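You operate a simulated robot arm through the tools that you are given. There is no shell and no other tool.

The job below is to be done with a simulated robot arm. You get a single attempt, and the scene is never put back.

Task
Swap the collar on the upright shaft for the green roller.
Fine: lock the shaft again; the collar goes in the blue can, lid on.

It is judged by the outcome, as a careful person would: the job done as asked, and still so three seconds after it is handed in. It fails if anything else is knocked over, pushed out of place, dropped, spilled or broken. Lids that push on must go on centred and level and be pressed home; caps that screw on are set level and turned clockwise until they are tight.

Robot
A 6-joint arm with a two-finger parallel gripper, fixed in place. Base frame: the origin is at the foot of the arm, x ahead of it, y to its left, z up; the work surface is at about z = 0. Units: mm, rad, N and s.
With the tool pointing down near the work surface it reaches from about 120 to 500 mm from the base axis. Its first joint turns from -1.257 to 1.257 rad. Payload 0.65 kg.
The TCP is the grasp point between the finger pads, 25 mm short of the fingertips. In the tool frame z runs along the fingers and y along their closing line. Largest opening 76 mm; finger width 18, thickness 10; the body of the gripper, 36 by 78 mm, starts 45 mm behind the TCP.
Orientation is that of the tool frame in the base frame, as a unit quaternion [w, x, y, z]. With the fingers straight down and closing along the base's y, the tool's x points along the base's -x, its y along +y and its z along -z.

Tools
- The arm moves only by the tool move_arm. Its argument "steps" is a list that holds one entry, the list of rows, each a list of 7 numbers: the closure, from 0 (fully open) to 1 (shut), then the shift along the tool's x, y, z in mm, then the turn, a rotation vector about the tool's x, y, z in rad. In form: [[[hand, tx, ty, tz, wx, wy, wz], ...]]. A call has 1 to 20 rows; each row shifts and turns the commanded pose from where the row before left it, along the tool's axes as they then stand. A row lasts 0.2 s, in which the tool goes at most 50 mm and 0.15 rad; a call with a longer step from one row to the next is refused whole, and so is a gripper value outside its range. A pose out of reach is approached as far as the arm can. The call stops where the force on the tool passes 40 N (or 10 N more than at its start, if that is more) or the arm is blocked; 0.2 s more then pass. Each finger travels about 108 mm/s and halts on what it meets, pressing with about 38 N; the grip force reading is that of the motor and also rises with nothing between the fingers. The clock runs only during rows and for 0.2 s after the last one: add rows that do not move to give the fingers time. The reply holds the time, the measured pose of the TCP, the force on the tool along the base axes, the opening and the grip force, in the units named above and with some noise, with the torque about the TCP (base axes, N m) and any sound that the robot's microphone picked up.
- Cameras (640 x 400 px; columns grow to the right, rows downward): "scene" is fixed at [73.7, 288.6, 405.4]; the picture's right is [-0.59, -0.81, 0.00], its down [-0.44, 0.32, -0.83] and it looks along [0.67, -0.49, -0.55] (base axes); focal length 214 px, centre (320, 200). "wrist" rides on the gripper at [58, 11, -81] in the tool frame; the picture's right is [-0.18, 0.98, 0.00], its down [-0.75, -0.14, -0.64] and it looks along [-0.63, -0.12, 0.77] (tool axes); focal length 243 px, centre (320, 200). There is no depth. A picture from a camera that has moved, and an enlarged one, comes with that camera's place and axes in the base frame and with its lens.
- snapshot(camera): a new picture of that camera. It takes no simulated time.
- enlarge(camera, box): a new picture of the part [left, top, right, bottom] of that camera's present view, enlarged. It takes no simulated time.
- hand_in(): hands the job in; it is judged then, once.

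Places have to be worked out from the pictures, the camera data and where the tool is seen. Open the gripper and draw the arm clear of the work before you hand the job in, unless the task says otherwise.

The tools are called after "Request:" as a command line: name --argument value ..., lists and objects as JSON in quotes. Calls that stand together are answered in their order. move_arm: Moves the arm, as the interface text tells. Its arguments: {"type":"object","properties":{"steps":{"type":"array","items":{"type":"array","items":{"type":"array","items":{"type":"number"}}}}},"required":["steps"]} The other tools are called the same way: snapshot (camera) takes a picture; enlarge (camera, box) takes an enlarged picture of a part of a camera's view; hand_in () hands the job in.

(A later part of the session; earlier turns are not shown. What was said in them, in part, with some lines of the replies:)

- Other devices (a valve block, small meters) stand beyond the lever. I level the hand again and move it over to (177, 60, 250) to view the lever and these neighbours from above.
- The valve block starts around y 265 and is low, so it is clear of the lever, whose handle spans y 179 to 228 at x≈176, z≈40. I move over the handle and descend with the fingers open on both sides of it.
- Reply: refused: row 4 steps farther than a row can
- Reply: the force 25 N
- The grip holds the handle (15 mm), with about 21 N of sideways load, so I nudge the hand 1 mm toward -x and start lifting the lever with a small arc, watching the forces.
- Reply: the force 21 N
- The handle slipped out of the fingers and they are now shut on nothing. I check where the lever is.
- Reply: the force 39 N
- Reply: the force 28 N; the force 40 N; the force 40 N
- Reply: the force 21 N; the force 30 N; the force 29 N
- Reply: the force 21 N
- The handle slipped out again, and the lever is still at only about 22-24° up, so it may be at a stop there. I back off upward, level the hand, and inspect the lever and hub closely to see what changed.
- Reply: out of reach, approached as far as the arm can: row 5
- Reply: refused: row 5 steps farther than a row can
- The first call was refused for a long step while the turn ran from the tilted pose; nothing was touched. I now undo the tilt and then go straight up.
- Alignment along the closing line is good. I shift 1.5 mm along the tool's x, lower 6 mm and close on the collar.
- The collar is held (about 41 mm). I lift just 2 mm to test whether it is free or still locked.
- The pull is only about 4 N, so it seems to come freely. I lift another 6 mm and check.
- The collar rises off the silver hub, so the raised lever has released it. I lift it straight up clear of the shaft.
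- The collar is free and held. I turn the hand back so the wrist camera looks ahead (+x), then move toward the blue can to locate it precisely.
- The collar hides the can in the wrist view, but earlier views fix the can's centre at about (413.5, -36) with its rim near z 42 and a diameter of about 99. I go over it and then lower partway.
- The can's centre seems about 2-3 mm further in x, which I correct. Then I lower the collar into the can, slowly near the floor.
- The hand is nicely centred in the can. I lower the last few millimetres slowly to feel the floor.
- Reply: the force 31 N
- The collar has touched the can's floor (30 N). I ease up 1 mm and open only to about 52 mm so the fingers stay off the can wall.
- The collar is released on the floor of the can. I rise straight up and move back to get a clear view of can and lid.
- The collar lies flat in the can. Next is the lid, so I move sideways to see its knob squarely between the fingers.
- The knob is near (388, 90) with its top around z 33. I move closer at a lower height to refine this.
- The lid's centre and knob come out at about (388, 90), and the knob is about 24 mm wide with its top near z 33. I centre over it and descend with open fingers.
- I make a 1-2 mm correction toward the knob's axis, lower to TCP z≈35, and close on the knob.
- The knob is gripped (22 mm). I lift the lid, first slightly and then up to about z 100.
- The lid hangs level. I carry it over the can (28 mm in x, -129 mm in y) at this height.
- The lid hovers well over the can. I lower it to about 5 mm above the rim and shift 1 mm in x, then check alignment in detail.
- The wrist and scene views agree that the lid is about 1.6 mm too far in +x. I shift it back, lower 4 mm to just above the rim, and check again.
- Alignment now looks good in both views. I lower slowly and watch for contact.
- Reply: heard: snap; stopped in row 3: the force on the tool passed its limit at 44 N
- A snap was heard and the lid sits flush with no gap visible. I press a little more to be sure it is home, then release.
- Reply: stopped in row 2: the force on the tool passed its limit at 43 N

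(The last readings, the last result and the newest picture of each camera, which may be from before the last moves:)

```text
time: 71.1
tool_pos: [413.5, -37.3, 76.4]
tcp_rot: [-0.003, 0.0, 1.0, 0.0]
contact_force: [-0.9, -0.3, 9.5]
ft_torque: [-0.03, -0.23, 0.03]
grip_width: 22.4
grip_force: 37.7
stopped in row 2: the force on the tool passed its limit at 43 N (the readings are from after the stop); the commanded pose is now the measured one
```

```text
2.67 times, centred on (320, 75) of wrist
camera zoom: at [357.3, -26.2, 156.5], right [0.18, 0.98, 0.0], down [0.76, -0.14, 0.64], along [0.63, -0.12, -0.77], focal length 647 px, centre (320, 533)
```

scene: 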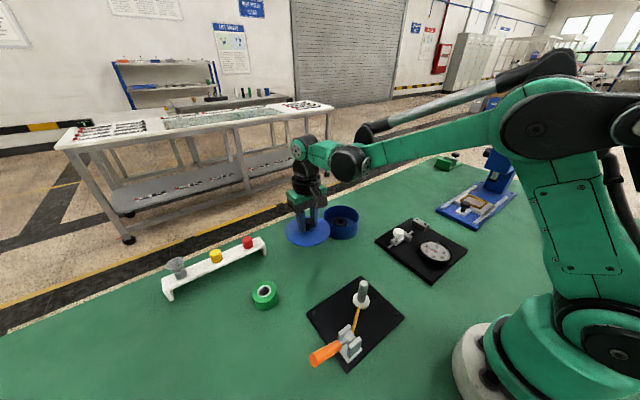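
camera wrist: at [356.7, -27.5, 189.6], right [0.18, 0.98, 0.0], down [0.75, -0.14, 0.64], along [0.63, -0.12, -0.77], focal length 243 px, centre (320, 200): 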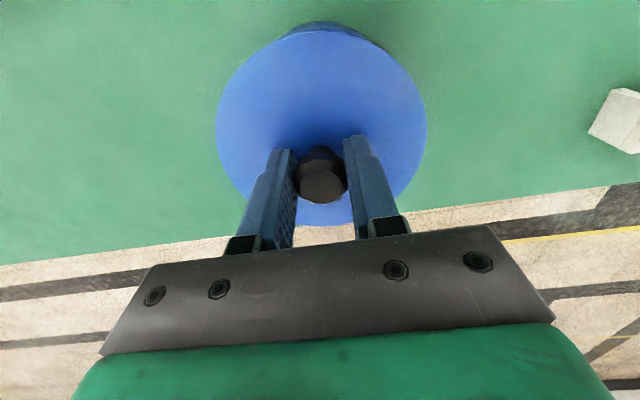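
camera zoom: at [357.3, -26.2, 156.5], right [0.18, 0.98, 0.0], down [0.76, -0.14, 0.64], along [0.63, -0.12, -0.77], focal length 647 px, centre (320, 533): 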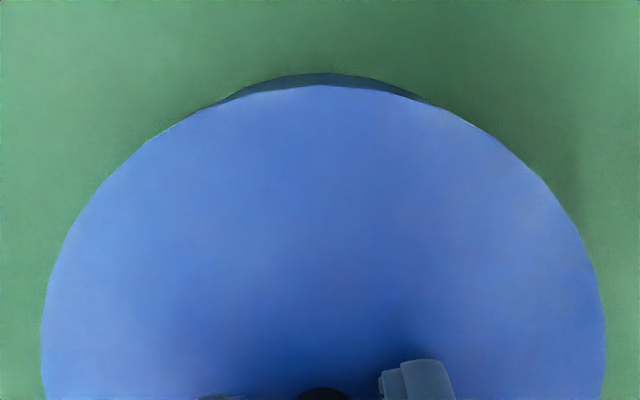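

The lid takes 43 N without moving, so it is seated. I open the fingers and rise straight up.

Request:
move_arm --steps '[[[0.6, 0, 0, 0, 0, 0, 0], [0.3, 0, 0, 0, 0, 0, 0], [0.3, 0, 0, 0, 0, 0, 0], [0.3, 0, 0, -15, 0, 0, 0], [0.2, 0, 0, -30, 0, 0, 0], [0, 0, 0, -40, 0, 0, 0], [0, 0, 0, -30, 0, 0, 0], [0, 0, 0, 0, 0, 0, 0]]]'

Request:
enlarge --camera "scene" --box '[310, 180, 370, 245]'

Request:
snapshot --camera "wrist"

```text
time: 72.9
tool_pos: [415.0, -35.4, 189.2]
tcp_rot: [-0.002, 0.0, 1.0, 0.001]
contact_force: [-0.4, 0.0, 0.2]
ft_torque: [0.02, -0.01, 0.02]
grip_width: 76.1
grip_force: 0.0
```

```text
6.15 times, centred on (340, 212) of scene
camera zoom: at [73.7, 288.6, 405.4], right [-0.59, -0.81, 0.0], down [-0.44, 0.32, -0.83], along [0.67, -0.49, -0.55], focal length 1320 px, centre (197, 123)
```

zoom: 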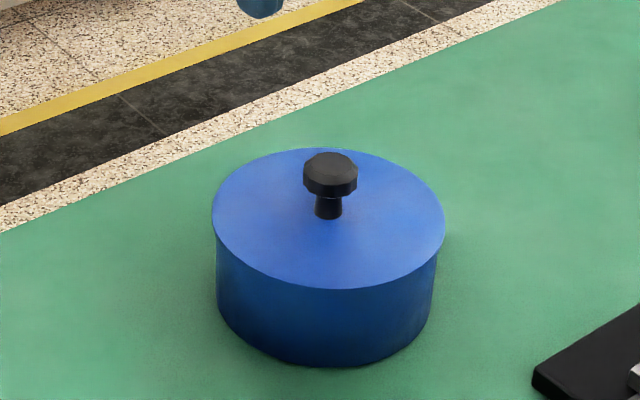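

```text
taken
camera wrist: at [358.4, -25.1, 269.9], right [0.18, 0.98, 0.0], down [0.76, -0.14, 0.64], along [0.63, -0.12, -0.77], focal length 243 px, centre (320, 200)
```

wrist: 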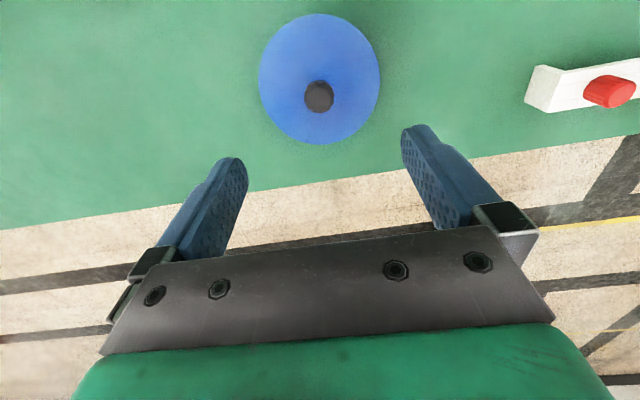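

The lid is on, centred and level. Next I want the exact shaft position in this hand orientation, so I move above the shaft with the empty hand.

Request:
move_arm --steps '[[[0, 38.5, 22.9, 5, 0, 0, 0], [0, 38.5, 22.9, 5, 0, 0, 0], [0, 38.5, 22.9, 10, 0, 0, 0], [0, 38.5, 22.9, 10, 0, 0, 0], [0, 38.5, 22.9, 10, 0, 0, 0], [0, 0, 0, 0, 0, 0, 0]]]'

Request:
snapshot --camera "wrist"

```text
time: 74.3
tool_pos: [224.2, 79.3, 153.1]
tcp_rot: [-0.003, 0.001, 1.0, -0.001]
contact_force: [0.2, -0.2, 0.1]
ft_torque: [0.02, 0.03, -0.04]
grip_width: 76.2
grip_force: 0.0
```

```text
taken
camera wrist: at [166.3, 90.2, 233.1], right [0.18, 0.98, 0.0], down [0.76, -0.14, 0.64], along [0.63, -0.12, -0.77], focal length 243 px, centre (320, 200)
```

wrist: 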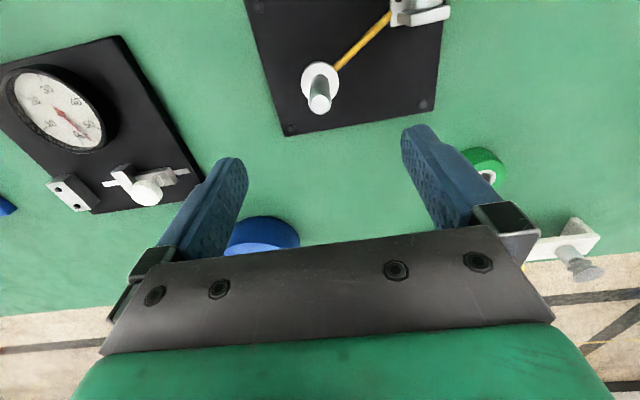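

The shaft top appears about 3-4 mm behind the hand centre in x. I correct this (and a slight residual tilt), then descend so the shaft top sits between the open fingers for a reference picture.

Request:
move_arm --steps '[[[0, 3.3, 0.2, 20, 0, -0.005, 0], [0, 0, 0, 30, 0, 0, 0], [0, 0, 0, 25, 0, 0, 0], [0, 0, 0, 8, 0, 0, 0], [0, 0, 0, 0, 0, 0, 0], [0, 0, 0, 0, 0, 0, 0]]]'

Request:
snapshot --camera "wrist"

Request:
enlarge --camera "wrist" --box '[270, 110, 370, 210]'

```text
time: 75.7
tool_pos: [219.5, 78.4, 70.3]
tcp_rot: [-0.001, 0.0, 1.0, -0.001]
contact_force: [-0.2, -0.9, 0.0]
ft_torque: [0.02, -0.01, 0.01]
grip_width: 76.0
grip_force: 0.0
```

```text
taken
camera wrist: at [160.9, 89.2, 149.8], right [0.18, 0.98, 0.0], down [0.75, -0.14, 0.64], along [0.63, -0.12, -0.77], focal length 243 px, centre (320, 200)
```

wrist: 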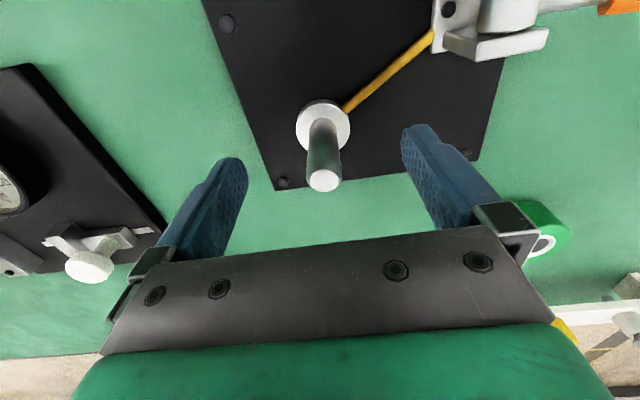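

```text
4.00 times, centred on (320, 160) of wrist
camera zoom: at [160.9, 89.2, 149.8], right [0.18, 0.98, 0.0], down [0.75, -0.14, 0.64], along [0.63, -0.12, -0.77], focal length 970 px, centre (320, 360)
```

zoom: 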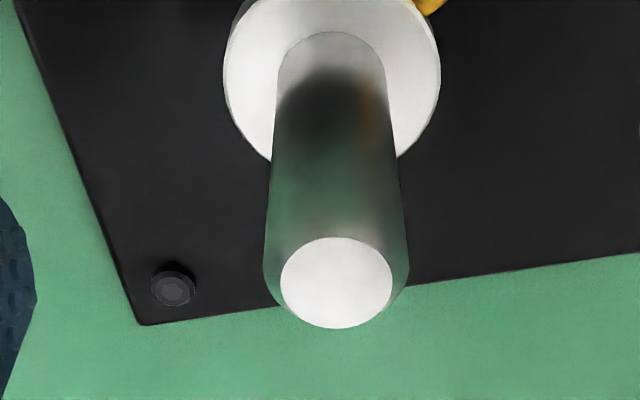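

I have the reference picture of the shaft top. Now I rise and go to the green roller.

Request:
move_arm --steps '[[[0, 0, 0, -40, 0, 0, 0], [0, 0, 0, -40, 0, 0, 0], [0, -29, 37, 0, 0, 0, 0], [0, -29, 37, 0, 0, 0, 0], [0, -29, 37, 0, 0, 0, 0], [0, -29, 37, 0, 0, 0, 0], [0, 0, 0, 0, 0, 0, 0]]]'

Request:
snapshot --camera "wrist"

Request:
snapshot --camera "scene"

```text
time: 77.3
tool_pos: [334.3, 224.5, 151.9]
tcp_rot: [0.0, 0.0, 1.0, 0.0]
contact_force: [0.0, 0.0, -0.6]
ft_torque: [0.0, -0.02, -0.03]
grip_width: 76.2
grip_force: 0.1
```

```text
taken
camera wrist: at [276.1, 235.3, 231.2], right [0.18, 0.98, 0.0], down [0.75, -0.14, 0.64], along [0.63, -0.12, -0.77], focal length 243 px, centre (320, 200)
```

wrist: 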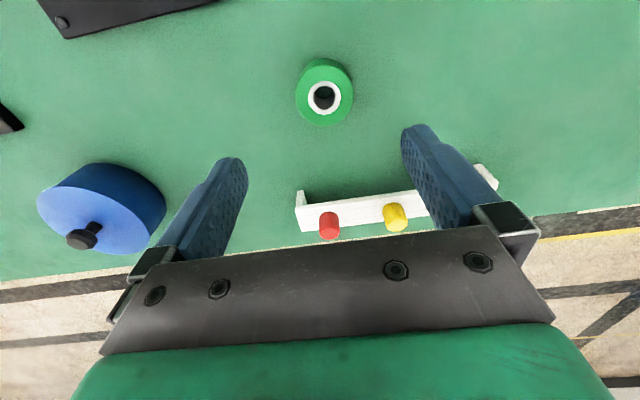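

```text
taken
```

scene: 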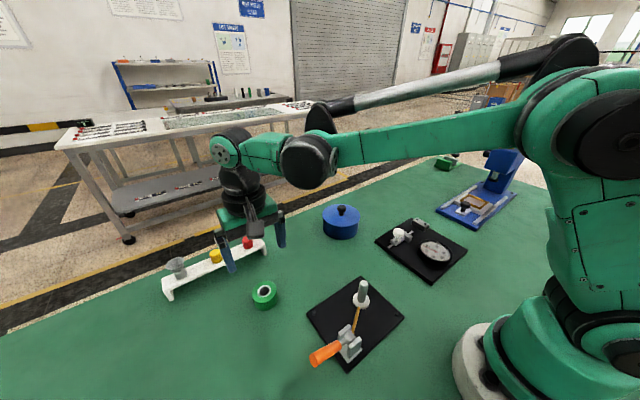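

The roller is at about (338, 226), nearly under the hand. I correct by 4 mm in x and 1.5 mm in y and descend around it.

Request:
move_arm --steps '[[[0, -4.2, 1.5, 35, 0, 0, 0], [0, 0, 0, 35, 0, 0, 0], [0, 0, 0, 30, 0, 0, 0], [0, 0, 0, 0, 0, 0, 0]]]'

Request:
snapshot --camera "wrist"

Request:
enlarge --camera "scene" --box '[215, 240, 315, 330]'

```text
time: 78.3
tool_pos: [337.7, 227.1, 50.0]
tcp_rot: [0.0, 0.0, 1.0, 0.0]
contact_force: [0.1, 1.0, 0.3]
ft_torque: [0.04, 0.01, 0.0]
grip_width: 76.0
grip_force: 0.1
```

```text
taken
camera wrist: at [280.4, 237.4, 129.1], right [0.18, 0.98, 0.0], down [0.75, -0.14, 0.64], along [0.63, -0.12, -0.77], focal length 243 px, centre (320, 200)
```

wrist: 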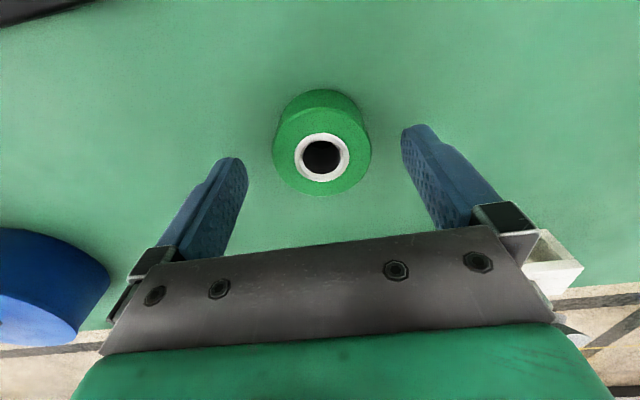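

```text
4.44 times, centred on (265, 285) of scene
camera zoom: at [73.7, 288.6, 405.4], right [-0.59, -0.81, 0.0], down [-0.44, 0.32, -0.83], along [0.67, -0.49, -0.55], focal length 953 px, centre (564, -178)
```

zoom: 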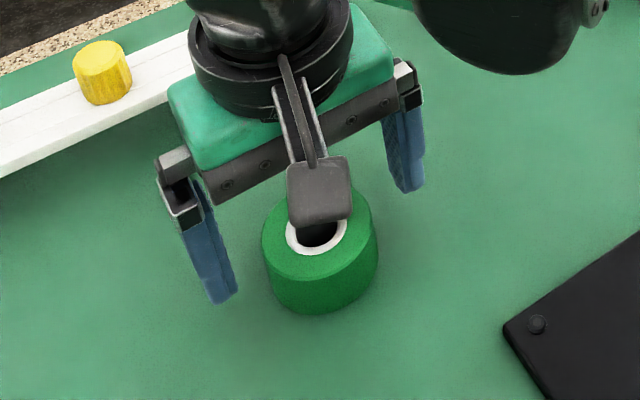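

Well centred. I go down to TCP z≈32 and close on the roller.

Request:
move_arm --steps '[[[0, 0, 0.8, 10, 0, 0, 0], [0, 0, 0, 8, 0, 0, 0], [0, 0, 0, 0, 0, 0, 0], [0.2, 0, 0, 0, 0, 0, 0], [0.35, 0, 0, 0, 0, 0, 0], [0.6, 0, 0, 0, 0, 0, 0], [1, 0, 0, 0, 0, 0, 0], [1, 0, 0, 0, 0, 0, 0]]]'

Request:
enlarge --camera "wrist" --box '[270, 110, 370, 210]'

```text
time: 80.1
tool_pos: [338.9, 227.3, 32.3]
tcp_rot: [0.0, 0.0, 1.0, 0.0]
contact_force: [-0.1, 0.2, 0.2]
ft_torque: [0.04, 0.02, 0.0]
grip_width: 46.3
grip_force: 37.8
```

```text
4.00 times, centred on (320, 160) of wrist
camera zoom: at [281.5, 237.8, 111.7], right [0.18, 0.98, 0.0], down [0.75, -0.14, 0.64], along [0.63, -0.12, -0.77], focal length 970 px, centre (320, 360)
```

zoom: 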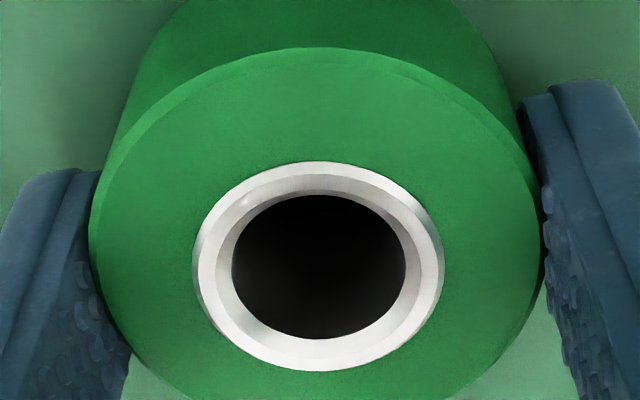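

The roller is held (46 mm), and comparing its bore with the shaft reference picture gives an offset of about (1.5, 1.7) mm. I lift it and carry it over the shaft.

Request:
move_arm --steps '[[[1, 0, 0, -8, 0, 0, 0], [1, 0, 0, -40, 0, 0, 0], [1, 0, 0, -40, 0, 0, 0], [1, 0, 0, -10, 0, 0, 0], [1, 29.675, -37.15, 0, 0, 0, 0], [1, 29.675, -37.15, 0, 0, 0, 0], [1, 29.675, -37.15, 0, 0, 0, 0], [1, 29.675, -37.15, 0, 0, 0, 0], [1, 0, 0, 0, 0, 0, 0], [1, 0, 0, 0, 0, 0, 0]]]'

Request:
enlarge --camera "scene" --box '[310, 210, 420, 310]'

Request:
enlarge --camera "wrist" --box '[270, 110, 370, 210]'

```text
time: 82.3
tool_pos: [224.1, 78.3, 129.9]
tcp_rot: [-0.001, 0.0, 1.0, 0.0]
contact_force: [-0.5, -0.5, -0.8]
ft_torque: [0.0, -0.01, 0.0]
grip_width: 46.6
grip_force: 37.8
```

```text
4.00 times, centred on (365, 260) of scene
camera zoom: at [73.7, 288.6, 405.4], right [-0.59, -0.81, 0.0], down [-0.44, 0.32, -0.83], along [0.67, -0.49, -0.55], focal length 858 px, centre (140, -40)
```

zoom: 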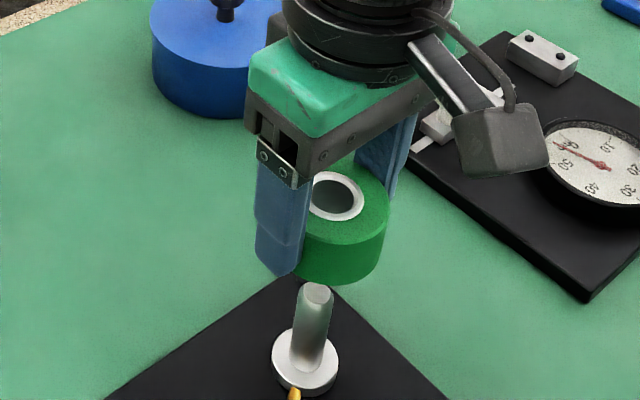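

```text
4.00 times, centred on (320, 160) of wrist
camera zoom: at [165.7, 88.9, 209.3], right [0.18, 0.98, 0.0], down [0.75, -0.14, 0.64], along [0.63, -0.12, -0.77], focal length 970 px, centre (320, 360)
```

zoom: 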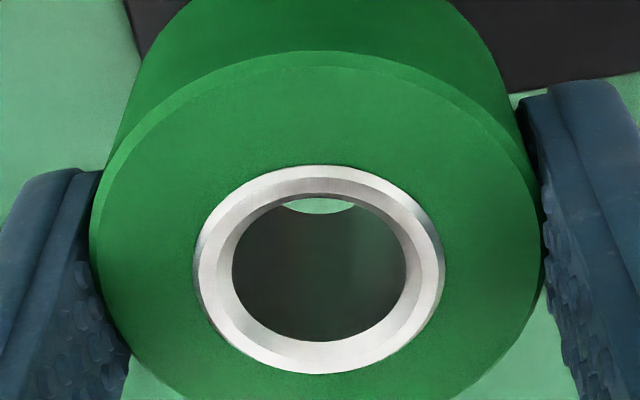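

Request:
enlarge --camera "scene" --box '[335, 240, 395, 290]'

Request:
enlarge --camera "wrist" --box '[300, 140, 350, 200]'

```text
8.00 times, centred on (365, 265) of scene
camera zoom: at [73.7, 288.6, 405.4], right [-0.59, -0.81, 0.0], down [-0.44, 0.32, -0.83], along [0.67, -0.49, -0.55], focal length 1716 px, centre (-40, -320)
```

zoom: 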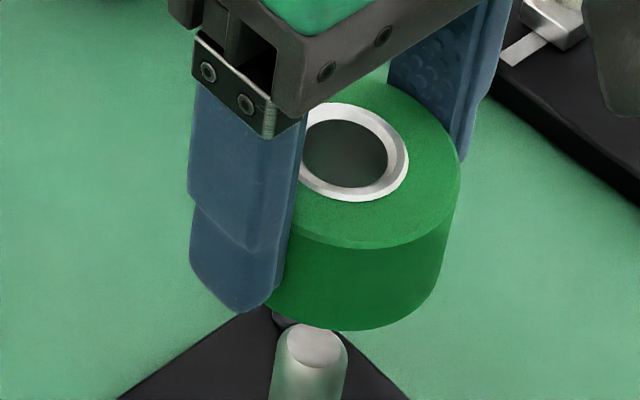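

```text
6.67 times, centred on (325, 170) of wrist
camera zoom: at [165.7, 88.9, 209.3], right [0.18, 0.98, 0.0], down [0.75, -0.14, 0.64], along [0.63, -0.12, -0.77], focal length 1618 px, centre (287, 400)
```

zoom: 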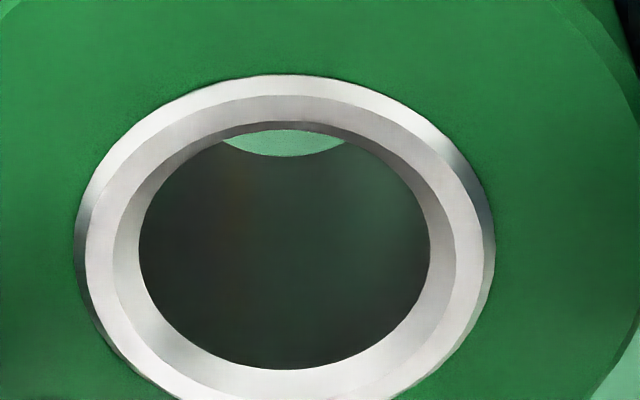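

Comparing roller and shaft in the scene view (and the readings) suggests the roller is about 4 mm too far out along the viewing direction. I shift it by (-3.2, +1.8) mm, lower it to just above the shaft, and look again.

Request:
move_arm --steps '[[[1, 3.2, 1.8, 10, 0, 0, 0], [1, 0, 0, 10, 0, 0, 0], [1, 0, 0, 0, 0, 0, 0], [1, 0, 0, 0, 0, 0, 0]]]'

Request:
enlarge --camera "scene" --box '[335, 250, 395, 300]'

Request:
enlarge --camera "wrist" --box '[270, 110, 370, 210]'

```text
time: 83.3
tool_pos: [218.1, 81.2, 109.2]
tcp_rot: [0.0, 0.0, 1.0, 0.0]
contact_force: [0.3, -0.3, -1.0]
ft_torque: [0.0, 0.02, 0.02]
grip_width: 46.6
grip_force: 37.6
```

```text
8.00 times, centred on (365, 275) of scene
camera zoom: at [73.7, 288.6, 405.4], right [-0.59, -0.81, 0.0], down [-0.44, 0.32, -0.83], along [0.67, -0.49, -0.55], focal length 1716 px, centre (-40, -400)
```

zoom: 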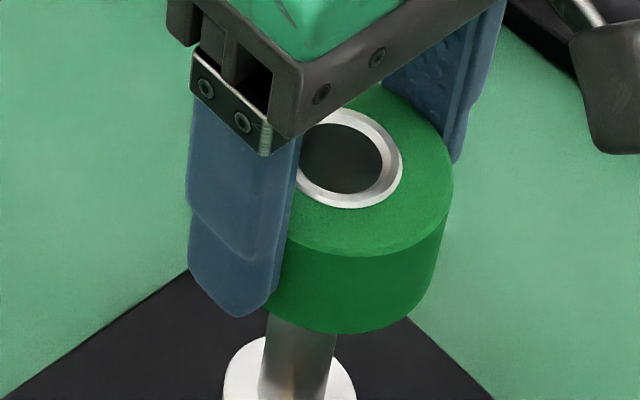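

```text
4.00 times, centred on (320, 160) of wrist
camera zoom: at [161.1, 91.6, 188.8], right [0.18, 0.98, 0.0], down [0.75, -0.14, 0.64], along [0.63, -0.12, -0.77], focal length 970 px, centre (320, 360)
```

zoom: 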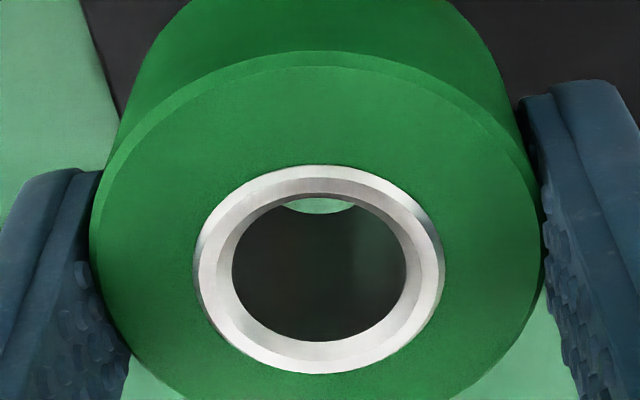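

Readings and pictures differ by a millimetre or two, so I hold still and take several readings to average out the noise.

Request:
move_arm --steps '[[[1, -1.8, -0.3, 0, 0, 0, 0], [1, 0, 0, 0, 0, 0, 0]]]'

Request:
move_arm --steps '[[[1, 0, 0, 0, 0, 0, 0]]]'

Request:
move_arm --steps '[[[1, 0, 0, 0, 0, 0, 0]]]'

Request:
enlarge --camera "scene" --box '[345, 255, 385, 290]'

```text
time: 83.9
tool_pos: [220.2, 79.8, 108.3]
tcp_rot: [0.0, -0.001, 1.0, 0.0]
contact_force: [0.2, 0.5, -0.7]
ft_torque: [0.01, 0.03, 0.03]
grip_width: 46.7
grip_force: 38.2
```

```text
time: 84.3
tool_pos: [220.0, 80.1, 108.2]
tcp_rot: [0.001, 0.0, 1.0, -0.001]
contact_force: [-0.2, 0.5, -1.0]
ft_torque: [0.0, -0.03, -0.01]
grip_width: 46.5
grip_force: 38.0
```

```text
time: 84.7
tool_pos: [220.6, 80.3, 108.5]
tcp_rot: [0.0, 0.001, 1.0, -0.001]
contact_force: [0.7, 1.0, -0.6]
ft_torque: [0.0, 0.02, 0.02]
grip_width: 46.4
grip_force: 38.0
```

```text
11.43 times, centred on (365, 272) of scene
camera zoom: at [73.7, 288.6, 405.4], right [-0.59, -0.81, 0.0], down [-0.44, 0.32, -0.83], along [0.67, -0.49, -0.55], focal length 2451 px, centre (-194, -629)
```

zoom: 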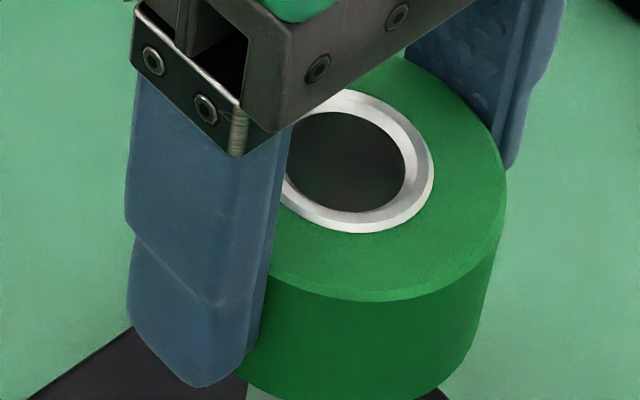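

The still readings agree to 0.3 mm, and the bore now seems within about 1 mm of the shaft axis. I lower slowly, watching for contact around TCP z≈97.

Request:
move_arm --steps '[[[1, 0, 0.3, 4, 0, 0, 0], [1, 0, 0, 3, 0, 0, 0], [1, 0, 0, 2, 0, 0, 0], [1, 0, 0, 1.5, 0, 0, 0], [1, 0, 0, 0, 0, 0, 0]]]'

```text
time: 85.9
tool_pos: [219.1, 81.5, 98.3]
tcp_rot: [0.001, 0.0, 1.0, 0.001]
contact_force: [-0.5, -0.6, -1.0]
ft_torque: [-0.02, 0.02, 0.01]
grip_width: 46.5
grip_force: 37.2
```

Request:
move_arm --steps '[[[1, -0.6, -0.5, 0, 0, 0, 0], [1, 0, 0, 1, 0, 0, 0], [1, 0, 0, 1, 0, 0, 0], [1, 0, 0, 0, 0, 0, 0]]]'

```text
time: 86.9
tool_pos: [220.8, 80.6, 97.4]
tcp_rot: [-0.001, 0.0, 1.0, 0.0]
contact_force: [0.3, -1.3, -0.6]
ft_torque: [0.0, 0.0, -0.01]
grip_width: 46.8
grip_force: 38.3
```

Request:
move_arm --steps '[[[1, 0, 0, 1, 0, 0, 0], [1, 0, 0, 1, 0, 0, 0], [1, 0, 0, 0, 0, 0, 0]]]'

Request:
enlarge --camera "scene" --box '[335, 250, 395, 310]'

```text
time: 87.7
tool_pos: [220.0, 81.0, 95.2]
tcp_rot: [0.0, 0.001, 1.0, 0.0]
contact_force: [-0.1, -0.1, -1.1]
ft_torque: [0.03, 0.01, 0.01]
grip_width: 46.7
grip_force: 37.7
```

```text
6.67 times, centred on (365, 280) of scene
camera zoom: at [73.7, 288.6, 405.4], right [-0.59, -0.81, 0.0], down [-0.44, 0.32, -0.83], along [0.67, -0.49, -0.55], focal length 1430 px, centre (20, -333)
```

zoom: 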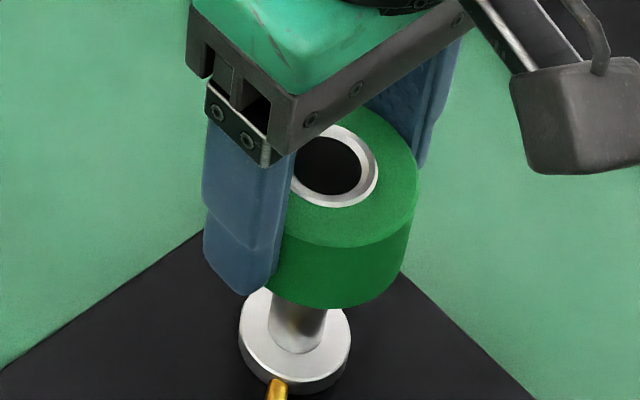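

Still no contact force at TCP z≈95, so the bore is probably starting over the shaft tip. I continue down in small steps.

Request:
move_arm --steps '[[[1, 0, 0, 1.5, 0, 0, 0], [1, 0, 0, 1.5, 0, 0, 0], [1, 0, 0, 0, 0, 0, 0]]]'

```text
time: 88.5
tool_pos: [219.5, 81.2, 92.3]
tcp_rot: [-0.001, 0.0, 1.0, 0.0]
contact_force: [0.6, -0.4, -0.9]
ft_torque: [0.04, -0.01, 0.01]
grip_width: 46.5
grip_force: 37.9
```

Request:
move_arm --steps '[[[1, 0, 0, 2, 0, 0, 0], [1, 0, 0, 2, 0, 0, 0], [1, 0, 0, 0, 0, 0, 0]]]'

Request:
enlarge --camera "scene" --box '[335, 250, 395, 310]'

Request:
enlarge --camera "wrist" --box '[270, 110, 370, 210]'

```text
time: 89.3
tool_pos: [219.2, 82.0, 88.2]
tcp_rot: [0.0, 0.0, 1.0, 0.0]
contact_force: [0.2, -1.2, -0.4]
ft_torque: [-0.05, -0.05, -0.02]
grip_width: 46.6
grip_force: 37.9
```

```text
6.67 times, centred on (365, 280) of scene
camera zoom: at [73.7, 288.6, 405.4], right [-0.59, -0.81, 0.0], down [-0.44, 0.32, -0.83], along [0.67, -0.49, -0.55], focal length 1430 px, centre (20, -333)
```

zoom: 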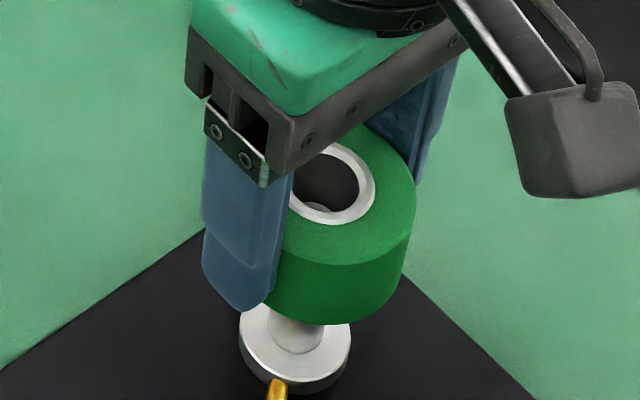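

```text
4.00 times, centred on (320, 160) of wrist
camera zoom: at [161.9, 91.4, 167.5], right [0.18, 0.98, 0.0], down [0.75, -0.14, 0.64], along [0.63, -0.12, -0.77], focal length 970 px, centre (320, 360)
```

zoom: 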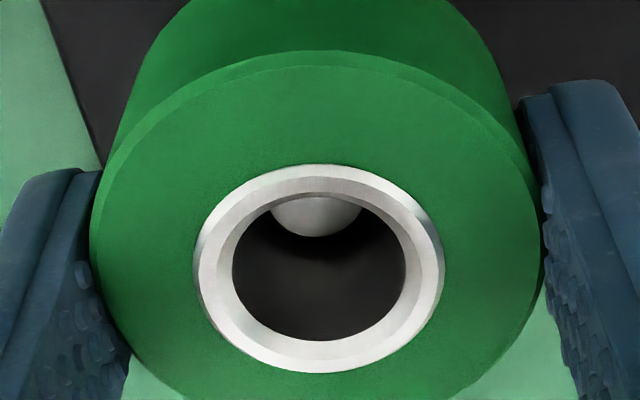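

The shaft tip is now visible inside the bore from both cameras, so the roller is on the shaft. I keep lowering it, checking side forces on the way.

Request:
move_arm --steps '[[[1, 0, -0.5, 2.5, 0, 0, 0], [1, 0, 0, 2.5, 0, 0, 0], [1, 0, 0, 2.5, 0, 0, 0], [1, 0, 0, 2.5, 0, 0, 0], [1, 0, 0, 0, 0, 0, 0]]]'

Request:
enlarge --camera "wrist" --box '[270, 110, 370, 210]'

```text
time: 90.5
tool_pos: [219.2, 79.2, 77.5]
tcp_rot: [0.0, 0.0, 1.0, 0.001]
contact_force: [0.3, -0.2, -1.3]
ft_torque: [0.01, 0.01, -0.01]
grip_width: 46.3
grip_force: 38.2
```

```text
4.00 times, centred on (320, 160) of wrist
camera zoom: at [161.9, 90.7, 157.1], right [0.18, 0.98, 0.0], down [0.75, -0.14, 0.64], along [0.63, -0.12, -0.77], focal length 970 px, centre (320, 360)
```

zoom: 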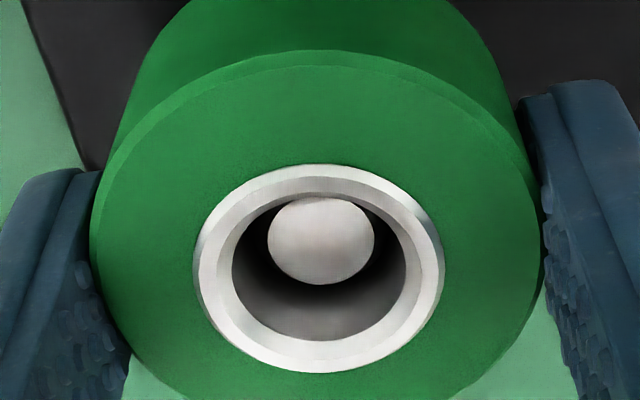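

The shaft is well centred in the bore. I continue down toward the hub.

Request:
move_arm --steps '[[[1, 0, 0, 3, 0, 0, 0], [1, 0, 0, 3, 0, 0, 0], [1, 0, 0, 3, 0, 0, 0], [1, 0, 0, 3, 0, 0, 0], [1, 0, 0, 0, 0, 0, 0]]]'

Request:
enlarge --camera "wrist" --box '[270, 110, 370, 210]'

```text
time: 91.7
tool_pos: [220.2, 80.2, 66.3]
tcp_rot: [0.0, 0.0, 1.0, 0.0]
contact_force: [-0.2, -0.8, -2.3]
ft_torque: [0.0, 0.0, 0.01]
grip_width: 46.5
grip_force: 37.6
```

```text
4.00 times, centred on (320, 160) of wrist
camera zoom: at [162.0, 91.2, 145.5], right [0.18, 0.98, 0.0], down [0.75, -0.14, 0.64], along [0.63, -0.12, -0.77], focal length 970 px, centre (320, 360)
```

zoom: 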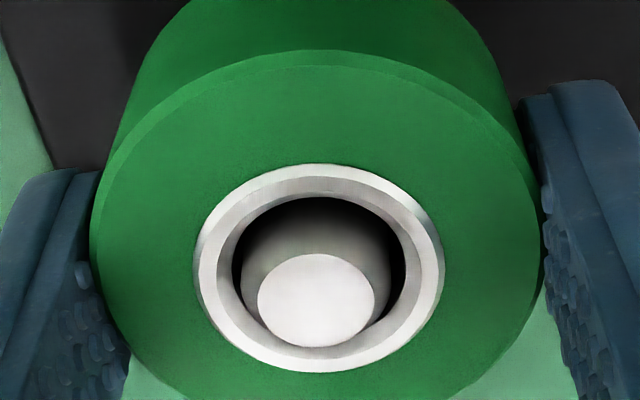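

Request:
move_arm --steps '[[[1, 0, 0, 3, 0, 0, 0], [1, 0, 0, 3, 0, 0, 0], [1, 0, 0, 3, 0, 0, 0], [1, 0, 0, 2, 0, 0, 0], [1, 0, 0, 0, 0, 0, 0]]]'

```text
time: 92.9
tool_pos: [220.6, 81.3, 54.0]
tcp_rot: [0.0, -0.001, 1.0, 0.001]
contact_force: [2.3, -1.7, -0.9]
ft_torque: [-0.1, -0.05, 0.03]
grip_width: 46.7
grip_force: 38.1
```

Request:
move_arm --steps '[[[1, -0.2, -0.5, 1.5, 0, 0, 0], [1, 0, 0, 1.5, 0, 0, 0], [1, 0, 0, 1, 0, 0, 0], [1, 0, 0, 0, 0, 0, 0]]]'

Request:
enlarge --camera "scene" --box '[335, 260, 395, 320]'

```text
time: 93.9
tool_pos: [219.4, 80.3, 50.7]
tcp_rot: [0.0, -0.001, 1.0, 0.0]
contact_force: [-3.2, 3.7, 0.1]
ft_torque: [0.11, 0.13, 0.03]
grip_width: 46.7
grip_force: 38.2
```

```text
6.67 times, centred on (365, 290) of scene
camera zoom: at [73.7, 288.6, 405.4], right [-0.59, -0.81, 0.0], down [-0.44, 0.32, -0.83], along [0.67, -0.49, -0.55], focal length 1430 px, centre (20, -400)
```

zoom: 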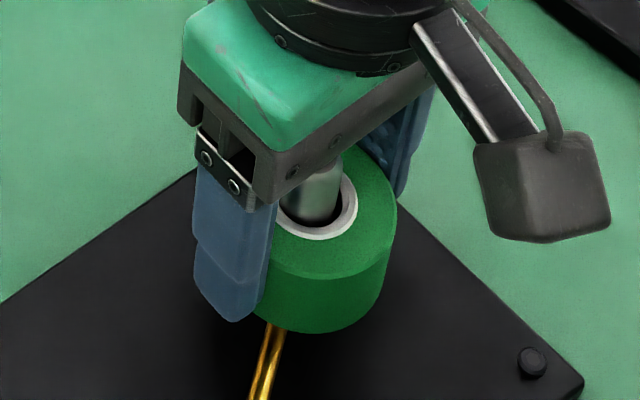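

Almost down. I lower the last millimetres until the hub is felt.

Request:
move_arm --steps '[[[1, 0, 0, 1, 0, 0, 0], [1, 0, 0, 1, 0, 0, 0], [1, 0, 0, 0, 0, 0, 0]]]'

```text
time: 94.7
tool_pos: [219.8, 79.9, 47.9]
tcp_rot: [0.0, 0.0, 1.0, 0.0]
contact_force: [1.9, -2.3, 0.3]
ft_torque: [-0.16, -0.04, 0.01]
grip_width: 46.6
grip_force: 38.3
```

Request:
move_arm --steps '[[[1, 0, 0, 1, 0, 0, 0], [1, 0, 0, 1, 0, 0, 0], [1, 0, 0, 0, 0, 0, 0]]]'

```text
time: 95.2
tool_pos: [220.0, 80.7, 47.6]
tcp_rot: [0.0, 0.001, 1.0, -0.001]
contact_force: [-0.7, 0.2, 18.2]
ft_torque: [0.01, 0.01, 0.1]
grip_width: 46.5
grip_force: 38.4
stopped in row 2: the force on the tool passed its limit at 55 N (the readings are from after the stop); the commanded pose is now the measured one
```

The roller is seated on the hub (firm stop at TCP z≈47.6). I open the fingers and rise straight up.

Request:
move_arm --steps '[[[1, 0, 0, -0.6, 0, 0, 0], [0.35, 0, 0, 0, 0, 0, 0], [0.2, 0, 0, 0, 0, 0, 0], [0.2, 0, 0, 0, 0, 0, 0], [0.2, 0, 0, -5, 0, 0, 0], [0.2, 0, 0, -15, 0, 0, 0], [0.2, 0, 0, -30, 0, 0, 0], [0, 0, 0, -40, 0, 0, 0], [0, 0, 0, -20, 0, 0, 0], [0, 0, 0, 0, 0, 0, 0]]]'

Request:
snapshot --camera "wrist"

Request:
enlarge --camera "scene" --box '[300, 270, 410, 390]'

```text
time: 97.4
tool_pos: [219.3, 81.9, 159.6]
tcp_rot: [0.0, 0.0, 1.0, 0.0]
contact_force: [-0.3, 0.6, 0.3]
ft_torque: [-0.02, 0.01, -0.01]
grip_width: 75.9
grip_force: 0.0
```

```text
taken
camera wrist: at [161.2, 91.7, 238.0], right [0.18, 0.98, 0.0], down [0.75, -0.14, 0.64], along [0.63, -0.12, -0.77], focal length 243 px, centre (320, 200)
```

wrist: 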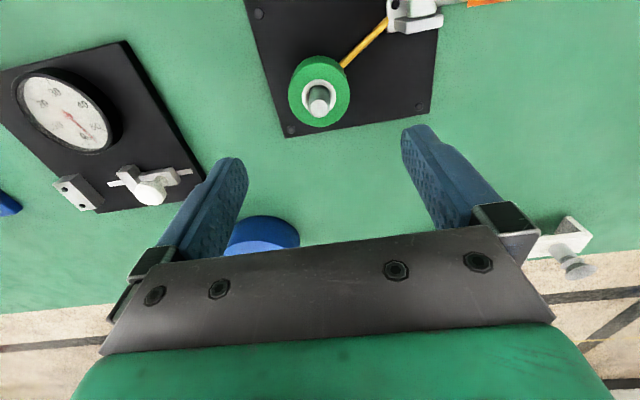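

```text
3.33 times, centred on (355, 330) of scene
camera zoom: at [73.7, 288.6, 405.4], right [-0.59, -0.81, 0.0], down [-0.44, 0.32, -0.83], along [0.67, -0.49, -0.55], focal length 715 px, centre (203, -233)
```

zoom: 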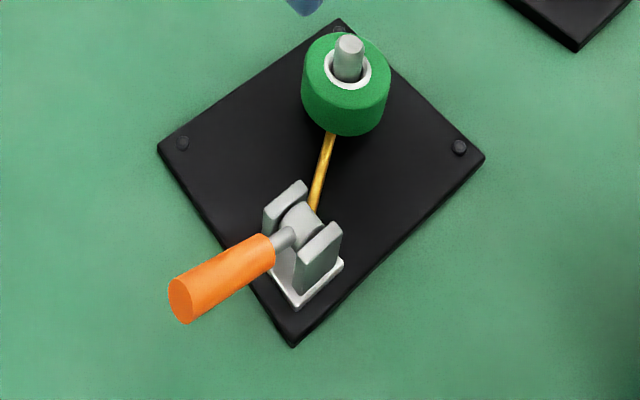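

The roller sits on the hub with the shaft through it. Now I must lock the lever by pressing it back down to its original level position, so I close the fingers and go above the handle end.

Request:
move_arm --steps '[[[0.5, 11, 32, 0, 0, 0, 0], [1, 11, 32, 0, 0, 0, 0], [1, 11, 32, 10, 0, 0, 0], [1, 11, 32, 10, 0, 0, 0], [1, 0, 0, 20, 0, 0, 0], [1, 0, 0, 0, 0, 0, 0]]]'

Request:
enlarge --camera "scene" --box '[270, 250, 430, 400]'

Request:
snapshot --camera "wrist"

```text
time: 98.8
tool_pos: [176.3, 207.6, 116.7]
tcp_rot: [0.0, 0.0, 1.0, 0.0]
contact_force: [0.4, 0.2, -0.4]
ft_torque: [0.04, 0.0, 0.04]
grip_width: 0.2
grip_force: 23.8
```

```text
2.67 times, centred on (350, 325) of scene
camera zoom: at [73.7, 288.6, 405.4], right [-0.59, -0.81, 0.0], down [-0.44, 0.32, -0.83], along [0.67, -0.49, -0.55], focal length 572 px, centre (240, -133)
```

zoom: 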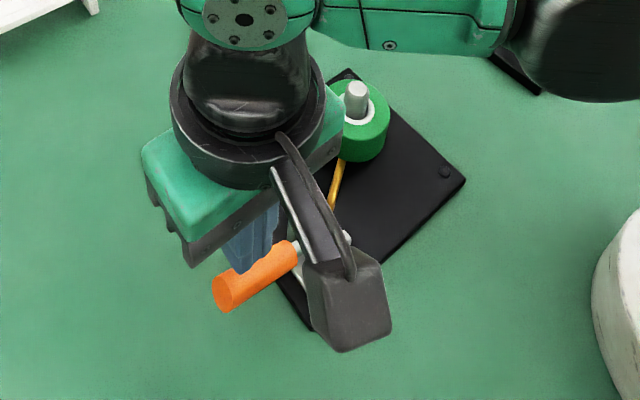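

```text
taken
camera wrist: at [118.5, 218.6, 197.8], right [0.18, 0.98, 0.0], down [0.75, -0.14, 0.64], along [0.63, -0.12, -0.77], focal length 243 px, centre (320, 200)
```

wrist: 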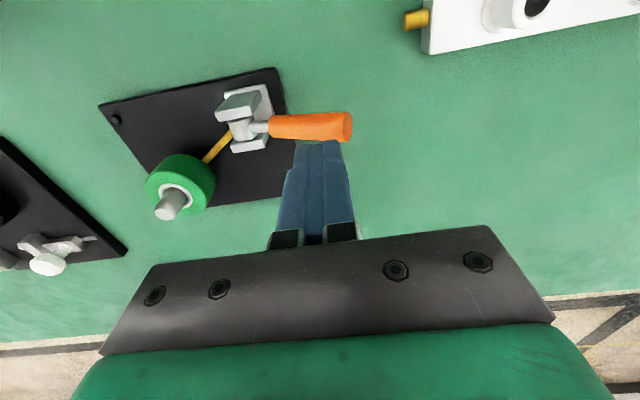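

The closed fingertips are right above the handle. I lower to contact, expected near TCP z≈98.

Request:
move_arm --steps '[[[1, 0.5, 4, 8, 0, 0, 0], [1, 0, 0, 7, 0, 0, 0], [1, 0, 0, 3, 0, 0, 0], [1, 0, 0, 0, 0, 0, 0]]]'

```text
time: 99.8
tool_pos: [175.1, 212.9, 101.4]
tcp_rot: [0.0, 0.0, 1.0, 0.0]
contact_force: [-0.2, 0.5, -0.1]
ft_torque: [0.05, -0.01, -0.01]
grip_width: 0.1
grip_force: 23.6
```

Request:
move_arm --steps '[[[1, 0, 0, 3, 0, 0, 0], [1, 0, 0, 3, 0, 0, 0], [1, 0, 0, 3, 0, 0, 0], [1, 0, 0, 0, 0, 0, 0]]]'

```text
time: 100.8
tool_pos: [175.0, 213.6, 91.9]
tcp_rot: [0.0, 0.0, 1.0, 0.0]
contact_force: [0.3, 0.0, 0.6]
ft_torque: [0.02, -0.01, 0.02]
grip_width: 0.2
grip_force: 24.6
```

Request:
enlarge --camera "wrist" --box '[220, 60, 420, 200]'

Request:
enlarge --camera "scene" --box '[290, 300, 400, 390]'

```text
2.86 times, centred on (320, 130) of wrist
camera zoom: at [117.7, 222.8, 171.4], right [0.18, 0.98, 0.0], down [0.75, -0.14, 0.64], along [0.63, -0.12, -0.77], focal length 693 px, centre (320, 400)
```

zoom: 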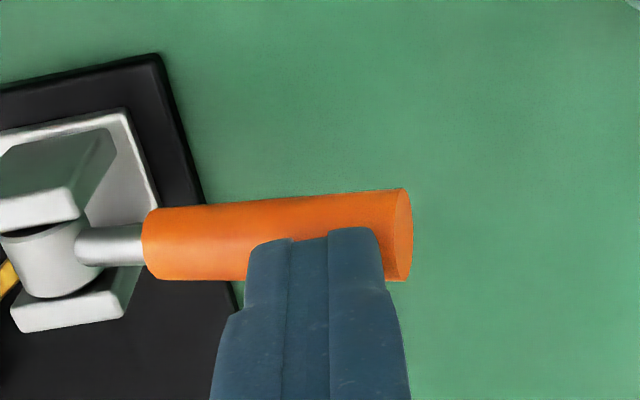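

```text
4.44 times, centred on (345, 345) of scene
camera zoom: at [73.7, 288.6, 405.4], right [-0.59, -0.81, 0.0], down [-0.44, 0.32, -0.83], along [0.67, -0.49, -0.55], focal length 953 px, centre (209, -444)
```

zoom: 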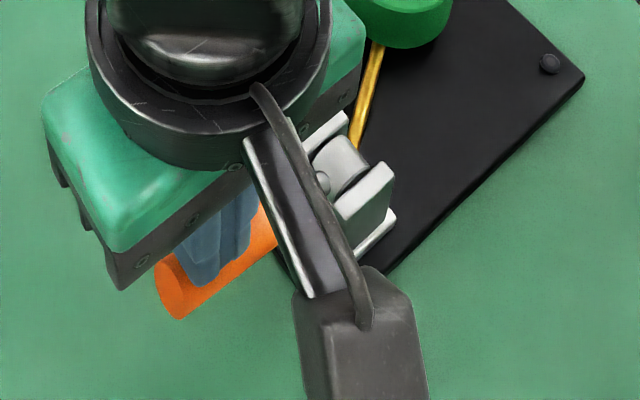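

The handle seems to be following the fingertips with almost no resistance. I keep pressing it down toward its original level position.

Request:
move_arm --steps '[[[1, 0, 0, 3, 0, 0, 0], [1, 0, 0, 3, 0, 0, 0], [1, 0, 0, 0, 0, 0, 0]]]'

Request:
enlarge --camera "wrist" --box '[220, 60, 420, 200]'

```text
time: 101.6
tool_pos: [175.1, 212.3, 85.7]
tcp_rot: [-0.001, 0.0, 1.0, 0.001]
contact_force: [-0.1, 0.7, -0.2]
ft_torque: [0.03, -0.01, 0.01]
grip_width: 0.0
grip_force: 23.6
```

```text
2.86 times, centred on (320, 130) of wrist
camera zoom: at [117.9, 223.2, 165.7], right [0.18, 0.98, 0.0], down [0.75, -0.14, 0.64], along [0.63, -0.12, -0.77], focal length 693 px, centre (320, 400)
```

zoom: 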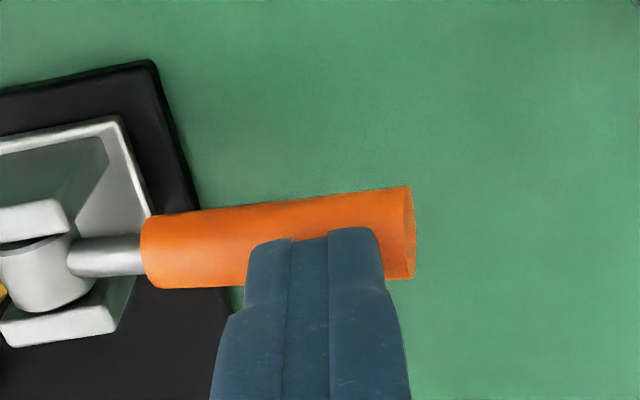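

The handle stays with the fingertips while the bracket moves in view, so the lever is going down. I continue.

Request:
move_arm --steps '[[[1, 0, 0, 3, 0, 0, 0], [1, 0, 0, 3, 0, 0, 0], [1, 0, 0, 2, 0, 0, 0], [1, 0, 0, 0, 0, 0, 0]]]'

Request:
enlarge --camera "wrist" --box '[220, 60, 420, 200]'

```text
time: 102.6
tool_pos: [174.8, 212.7, 77.1]
tcp_rot: [0.0, 0.001, 1.0, 0.0]
contact_force: [0.1, 0.0, 0.0]
ft_torque: [-0.02, 0.01, 0.02]
grip_width: 0.1
grip_force: 23.8
```

```text
2.86 times, centred on (320, 130) of wrist
camera zoom: at [118.0, 223.1, 157.0], right [0.18, 0.98, 0.0], down [0.75, -0.14, 0.64], along [0.63, -0.12, -0.77], focal length 693 px, centre (320, 400)
```

zoom: 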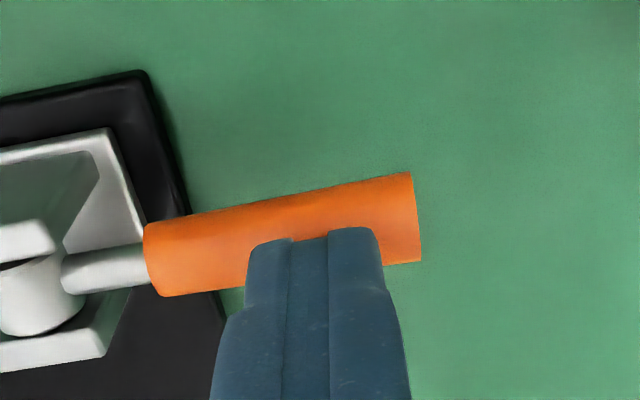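

The handle has now dropped away from the fingertips to about level, as if it snapped into its locked position. I press down gently to confirm it is against its stop.

Request:
move_arm --steps '[[[1, 0, 0, 2, 0, 0, 0], [1, 0, 0, 2, 0, 0, 0], [1, 0, 0, 1.5, 0, 0, 0], [1, 0, 0, 0, 0, 0, 0]]]'

Request:
enlarge --camera "wrist" --box '[220, 60, 420, 200]'

```text
time: 103.4
tool_pos: [175.7, 211.9, 72.9]
tcp_rot: [-0.001, 0.0, 1.0, 0.0]
contact_force: [-1.7, -0.9, 18.3]
ft_torque: [-0.02, 0.04, 0.01]
grip_width: 0.0
grip_force: 24.0
stopped in row 4: the force on the tool passed its limit at 50 N (the readings are from after the stop); the commanded pose is now the measured one
```

```text
2.86 times, centred on (320, 130) of wrist
camera zoom: at [117.8, 223.6, 152.3], right [0.18, 0.98, 0.0], down [0.75, -0.14, 0.64], along [0.63, -0.12, -0.77], focal length 693 px, centre (320, 400)
```

zoom: 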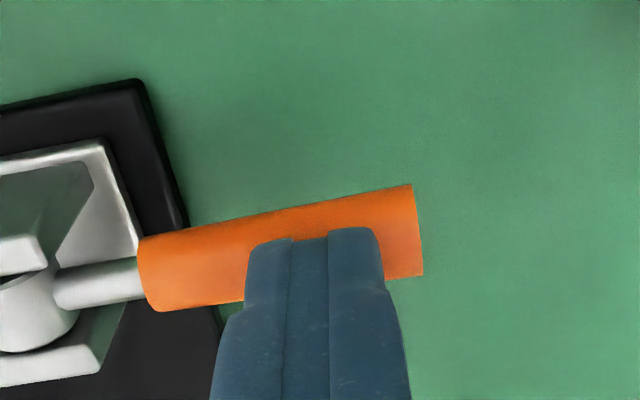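

The lever is hard against its lower stop (50 N at the level position). I rise and compare it with the starting picture.

Request:
move_arm --steps '[[[1, 0, 0, -10, 0, 0, 0], [1, 0, 0, -30, 0, 0, 0], [1, 0, 0, -40, 0, 0, 0], [1, 0, -40, -20, 0, 0, 0], [1, -20, -40, -10, 0, 0, 0], [1, -30, -35, 0, 0, 0, 0], [1, -30, -35, 0, 0, 0, 0], [0.5, -20, -40, 0, 0, 0, 0], [0, 0, -40, 0, 0, 0, 0], [0, 0, 0, 0, 0, 0, 0]]]'

Request:
enlarge --camera "scene" --box '[290, 260, 420, 390]'

Request:
snapshot --camera "scene"

```text
time: 105.6
tool_pos: [276.6, -18.1, 183.1]
tcp_rot: [-0.001, 0.0, 1.0, -0.002]
contact_force: [-0.6, 0.5, -0.4]
ft_torque: [0.0, -0.03, 0.01]
grip_width: 76.1
grip_force: 0.1
```

```text
3.08 times, centred on (355, 325) of scene
camera zoom: at [73.7, 288.6, 405.4], right [-0.59, -0.81, 0.0], down [-0.44, 0.32, -0.83], along [0.67, -0.49, -0.55], focal length 660 px, centre (212, -185)
```

zoom: 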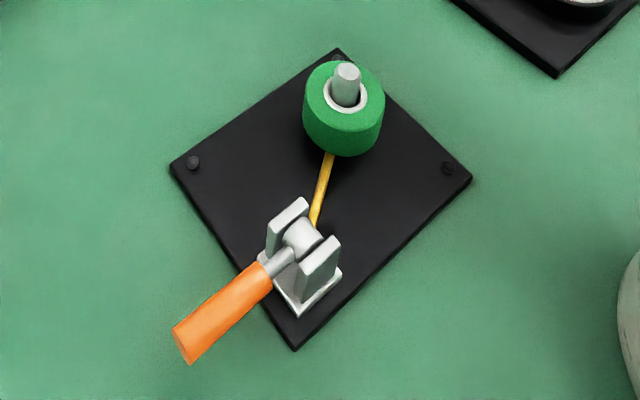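

```text
taken
```

scene: 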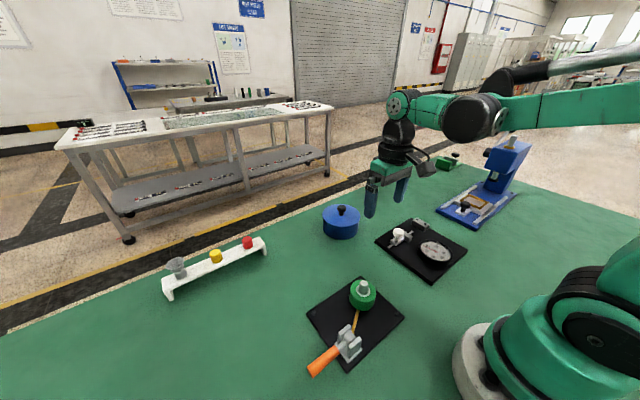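

The lever is exactly where it started, and the roller is on the shaft. I check the lid's seating and the surroundings once more.

Request:
enlarge --camera "scene" --box '[315, 195, 367, 245]'

Request:
snapshot --camera "wrist"

Request:
enlarge --camera "scene" --box '[340, 265, 385, 310]'

```text
8.00 times, centred on (341, 220) of scene
camera zoom: at [73.7, 288.6, 405.4], right [-0.59, -0.81, 0.0], down [-0.44, 0.32, -0.83], along [0.67, -0.49, -0.55], focal length 1716 px, centre (152, 40)
```

zoom: 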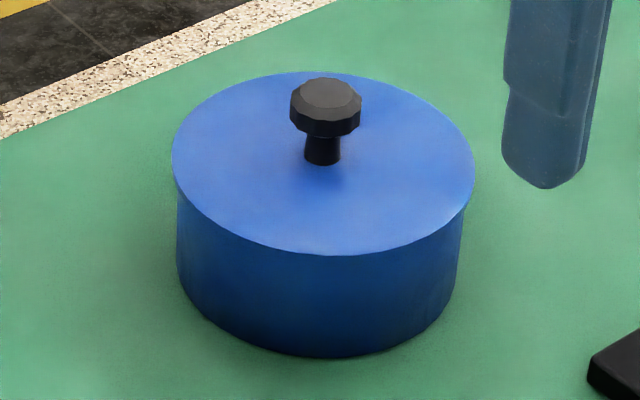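

```text
taken
camera wrist: at [219.0, -7.1, 262.4], right [0.18, 0.98, 0.0], down [0.75, -0.14, 0.64], along [0.63, -0.12, -0.77], focal length 243 px, centre (320, 200)
```

wrist: 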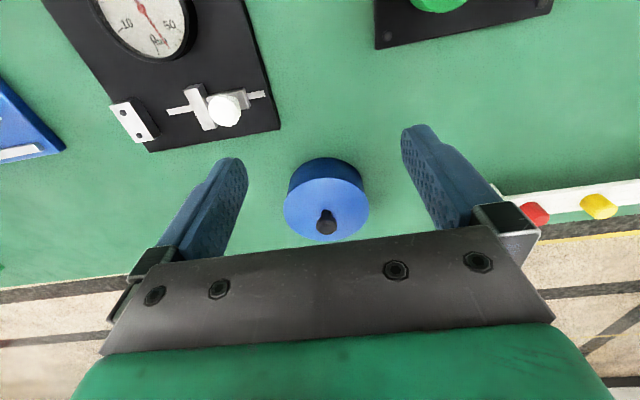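

```text
8.89 times, centred on (362, 288) of scene
camera zoom: at [73.7, 288.6, 405.4], right [-0.59, -0.81, 0.0], down [-0.44, 0.32, -0.83], along [0.67, -0.49, -0.55], focal length 1906 px, centre (-58, -578)
```

zoom: 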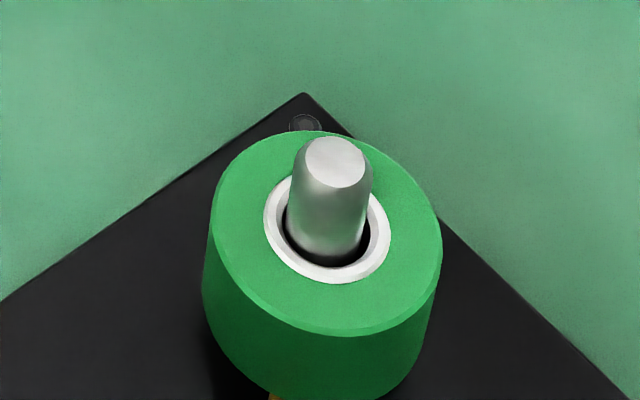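

Lid flush and level, roller seated on the shaft, lever locked, neighbours untouched. I raise the open hand a bit more before handing in.

Request:
move_arm --steps '[[[0, 0, 0, -40, 0, 0, 0], [0, 0, 0, -40, 0, 0, 0], [0, 0, 0, -30, 0, 0, 0], [0, 0, 0, 0, 0, 0, 0], [0, 0, 0, 0, 0, 0, 0]]]'

Request:
snapshot --camera "scene"

```text
time: 106.8
tool_pos: [274.4, -18.2, 292.9]
tcp_rot: [-0.001, -0.001, 1.0, 0.0]
contact_force: [0.1, -0.2, -0.5]
ft_torque: [-0.01, 0.02, 0.02]
grip_width: 76.0
grip_force: 0.1
```

```text
taken
```

scene: 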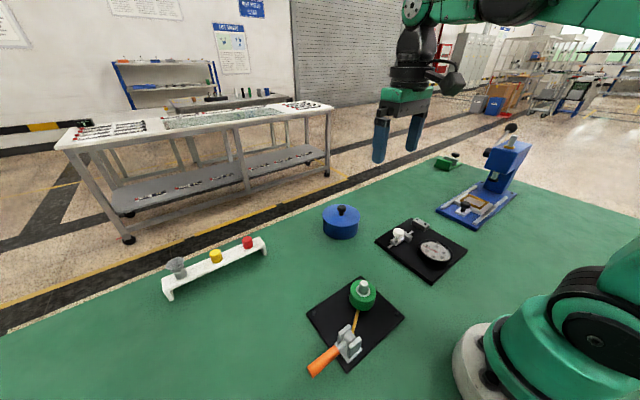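

The hand is open and clear and the scene is stable, so I hand the job in.

Request:
hand_in

```text
The job is handed in.
```

The job is done and handed in. The green roller is on the shaft, the shaft is locked again, and the collar is in the blue can with its lid on.

- **Roller:** it rests on the hub with the shaft through its bore, and I lowered it until it met a firm stop.
- **Lock:** I pressed the orange lever down to its hard stop, and it is back in the position it had at the start. I did not pull on the roller afterwards to test that the lock holds.
- **Can:** the collar lies flat on the can's floor. The lid snapped on, looks centred and level with no gap, and didn't move under about 43 N.

While opening the lock, the lever handle slipped out of the fingers twice. It came to rest partly raised, which had already released the collar.

In the last picture nothing else appears to have moved. The hand is open and clear of the work.
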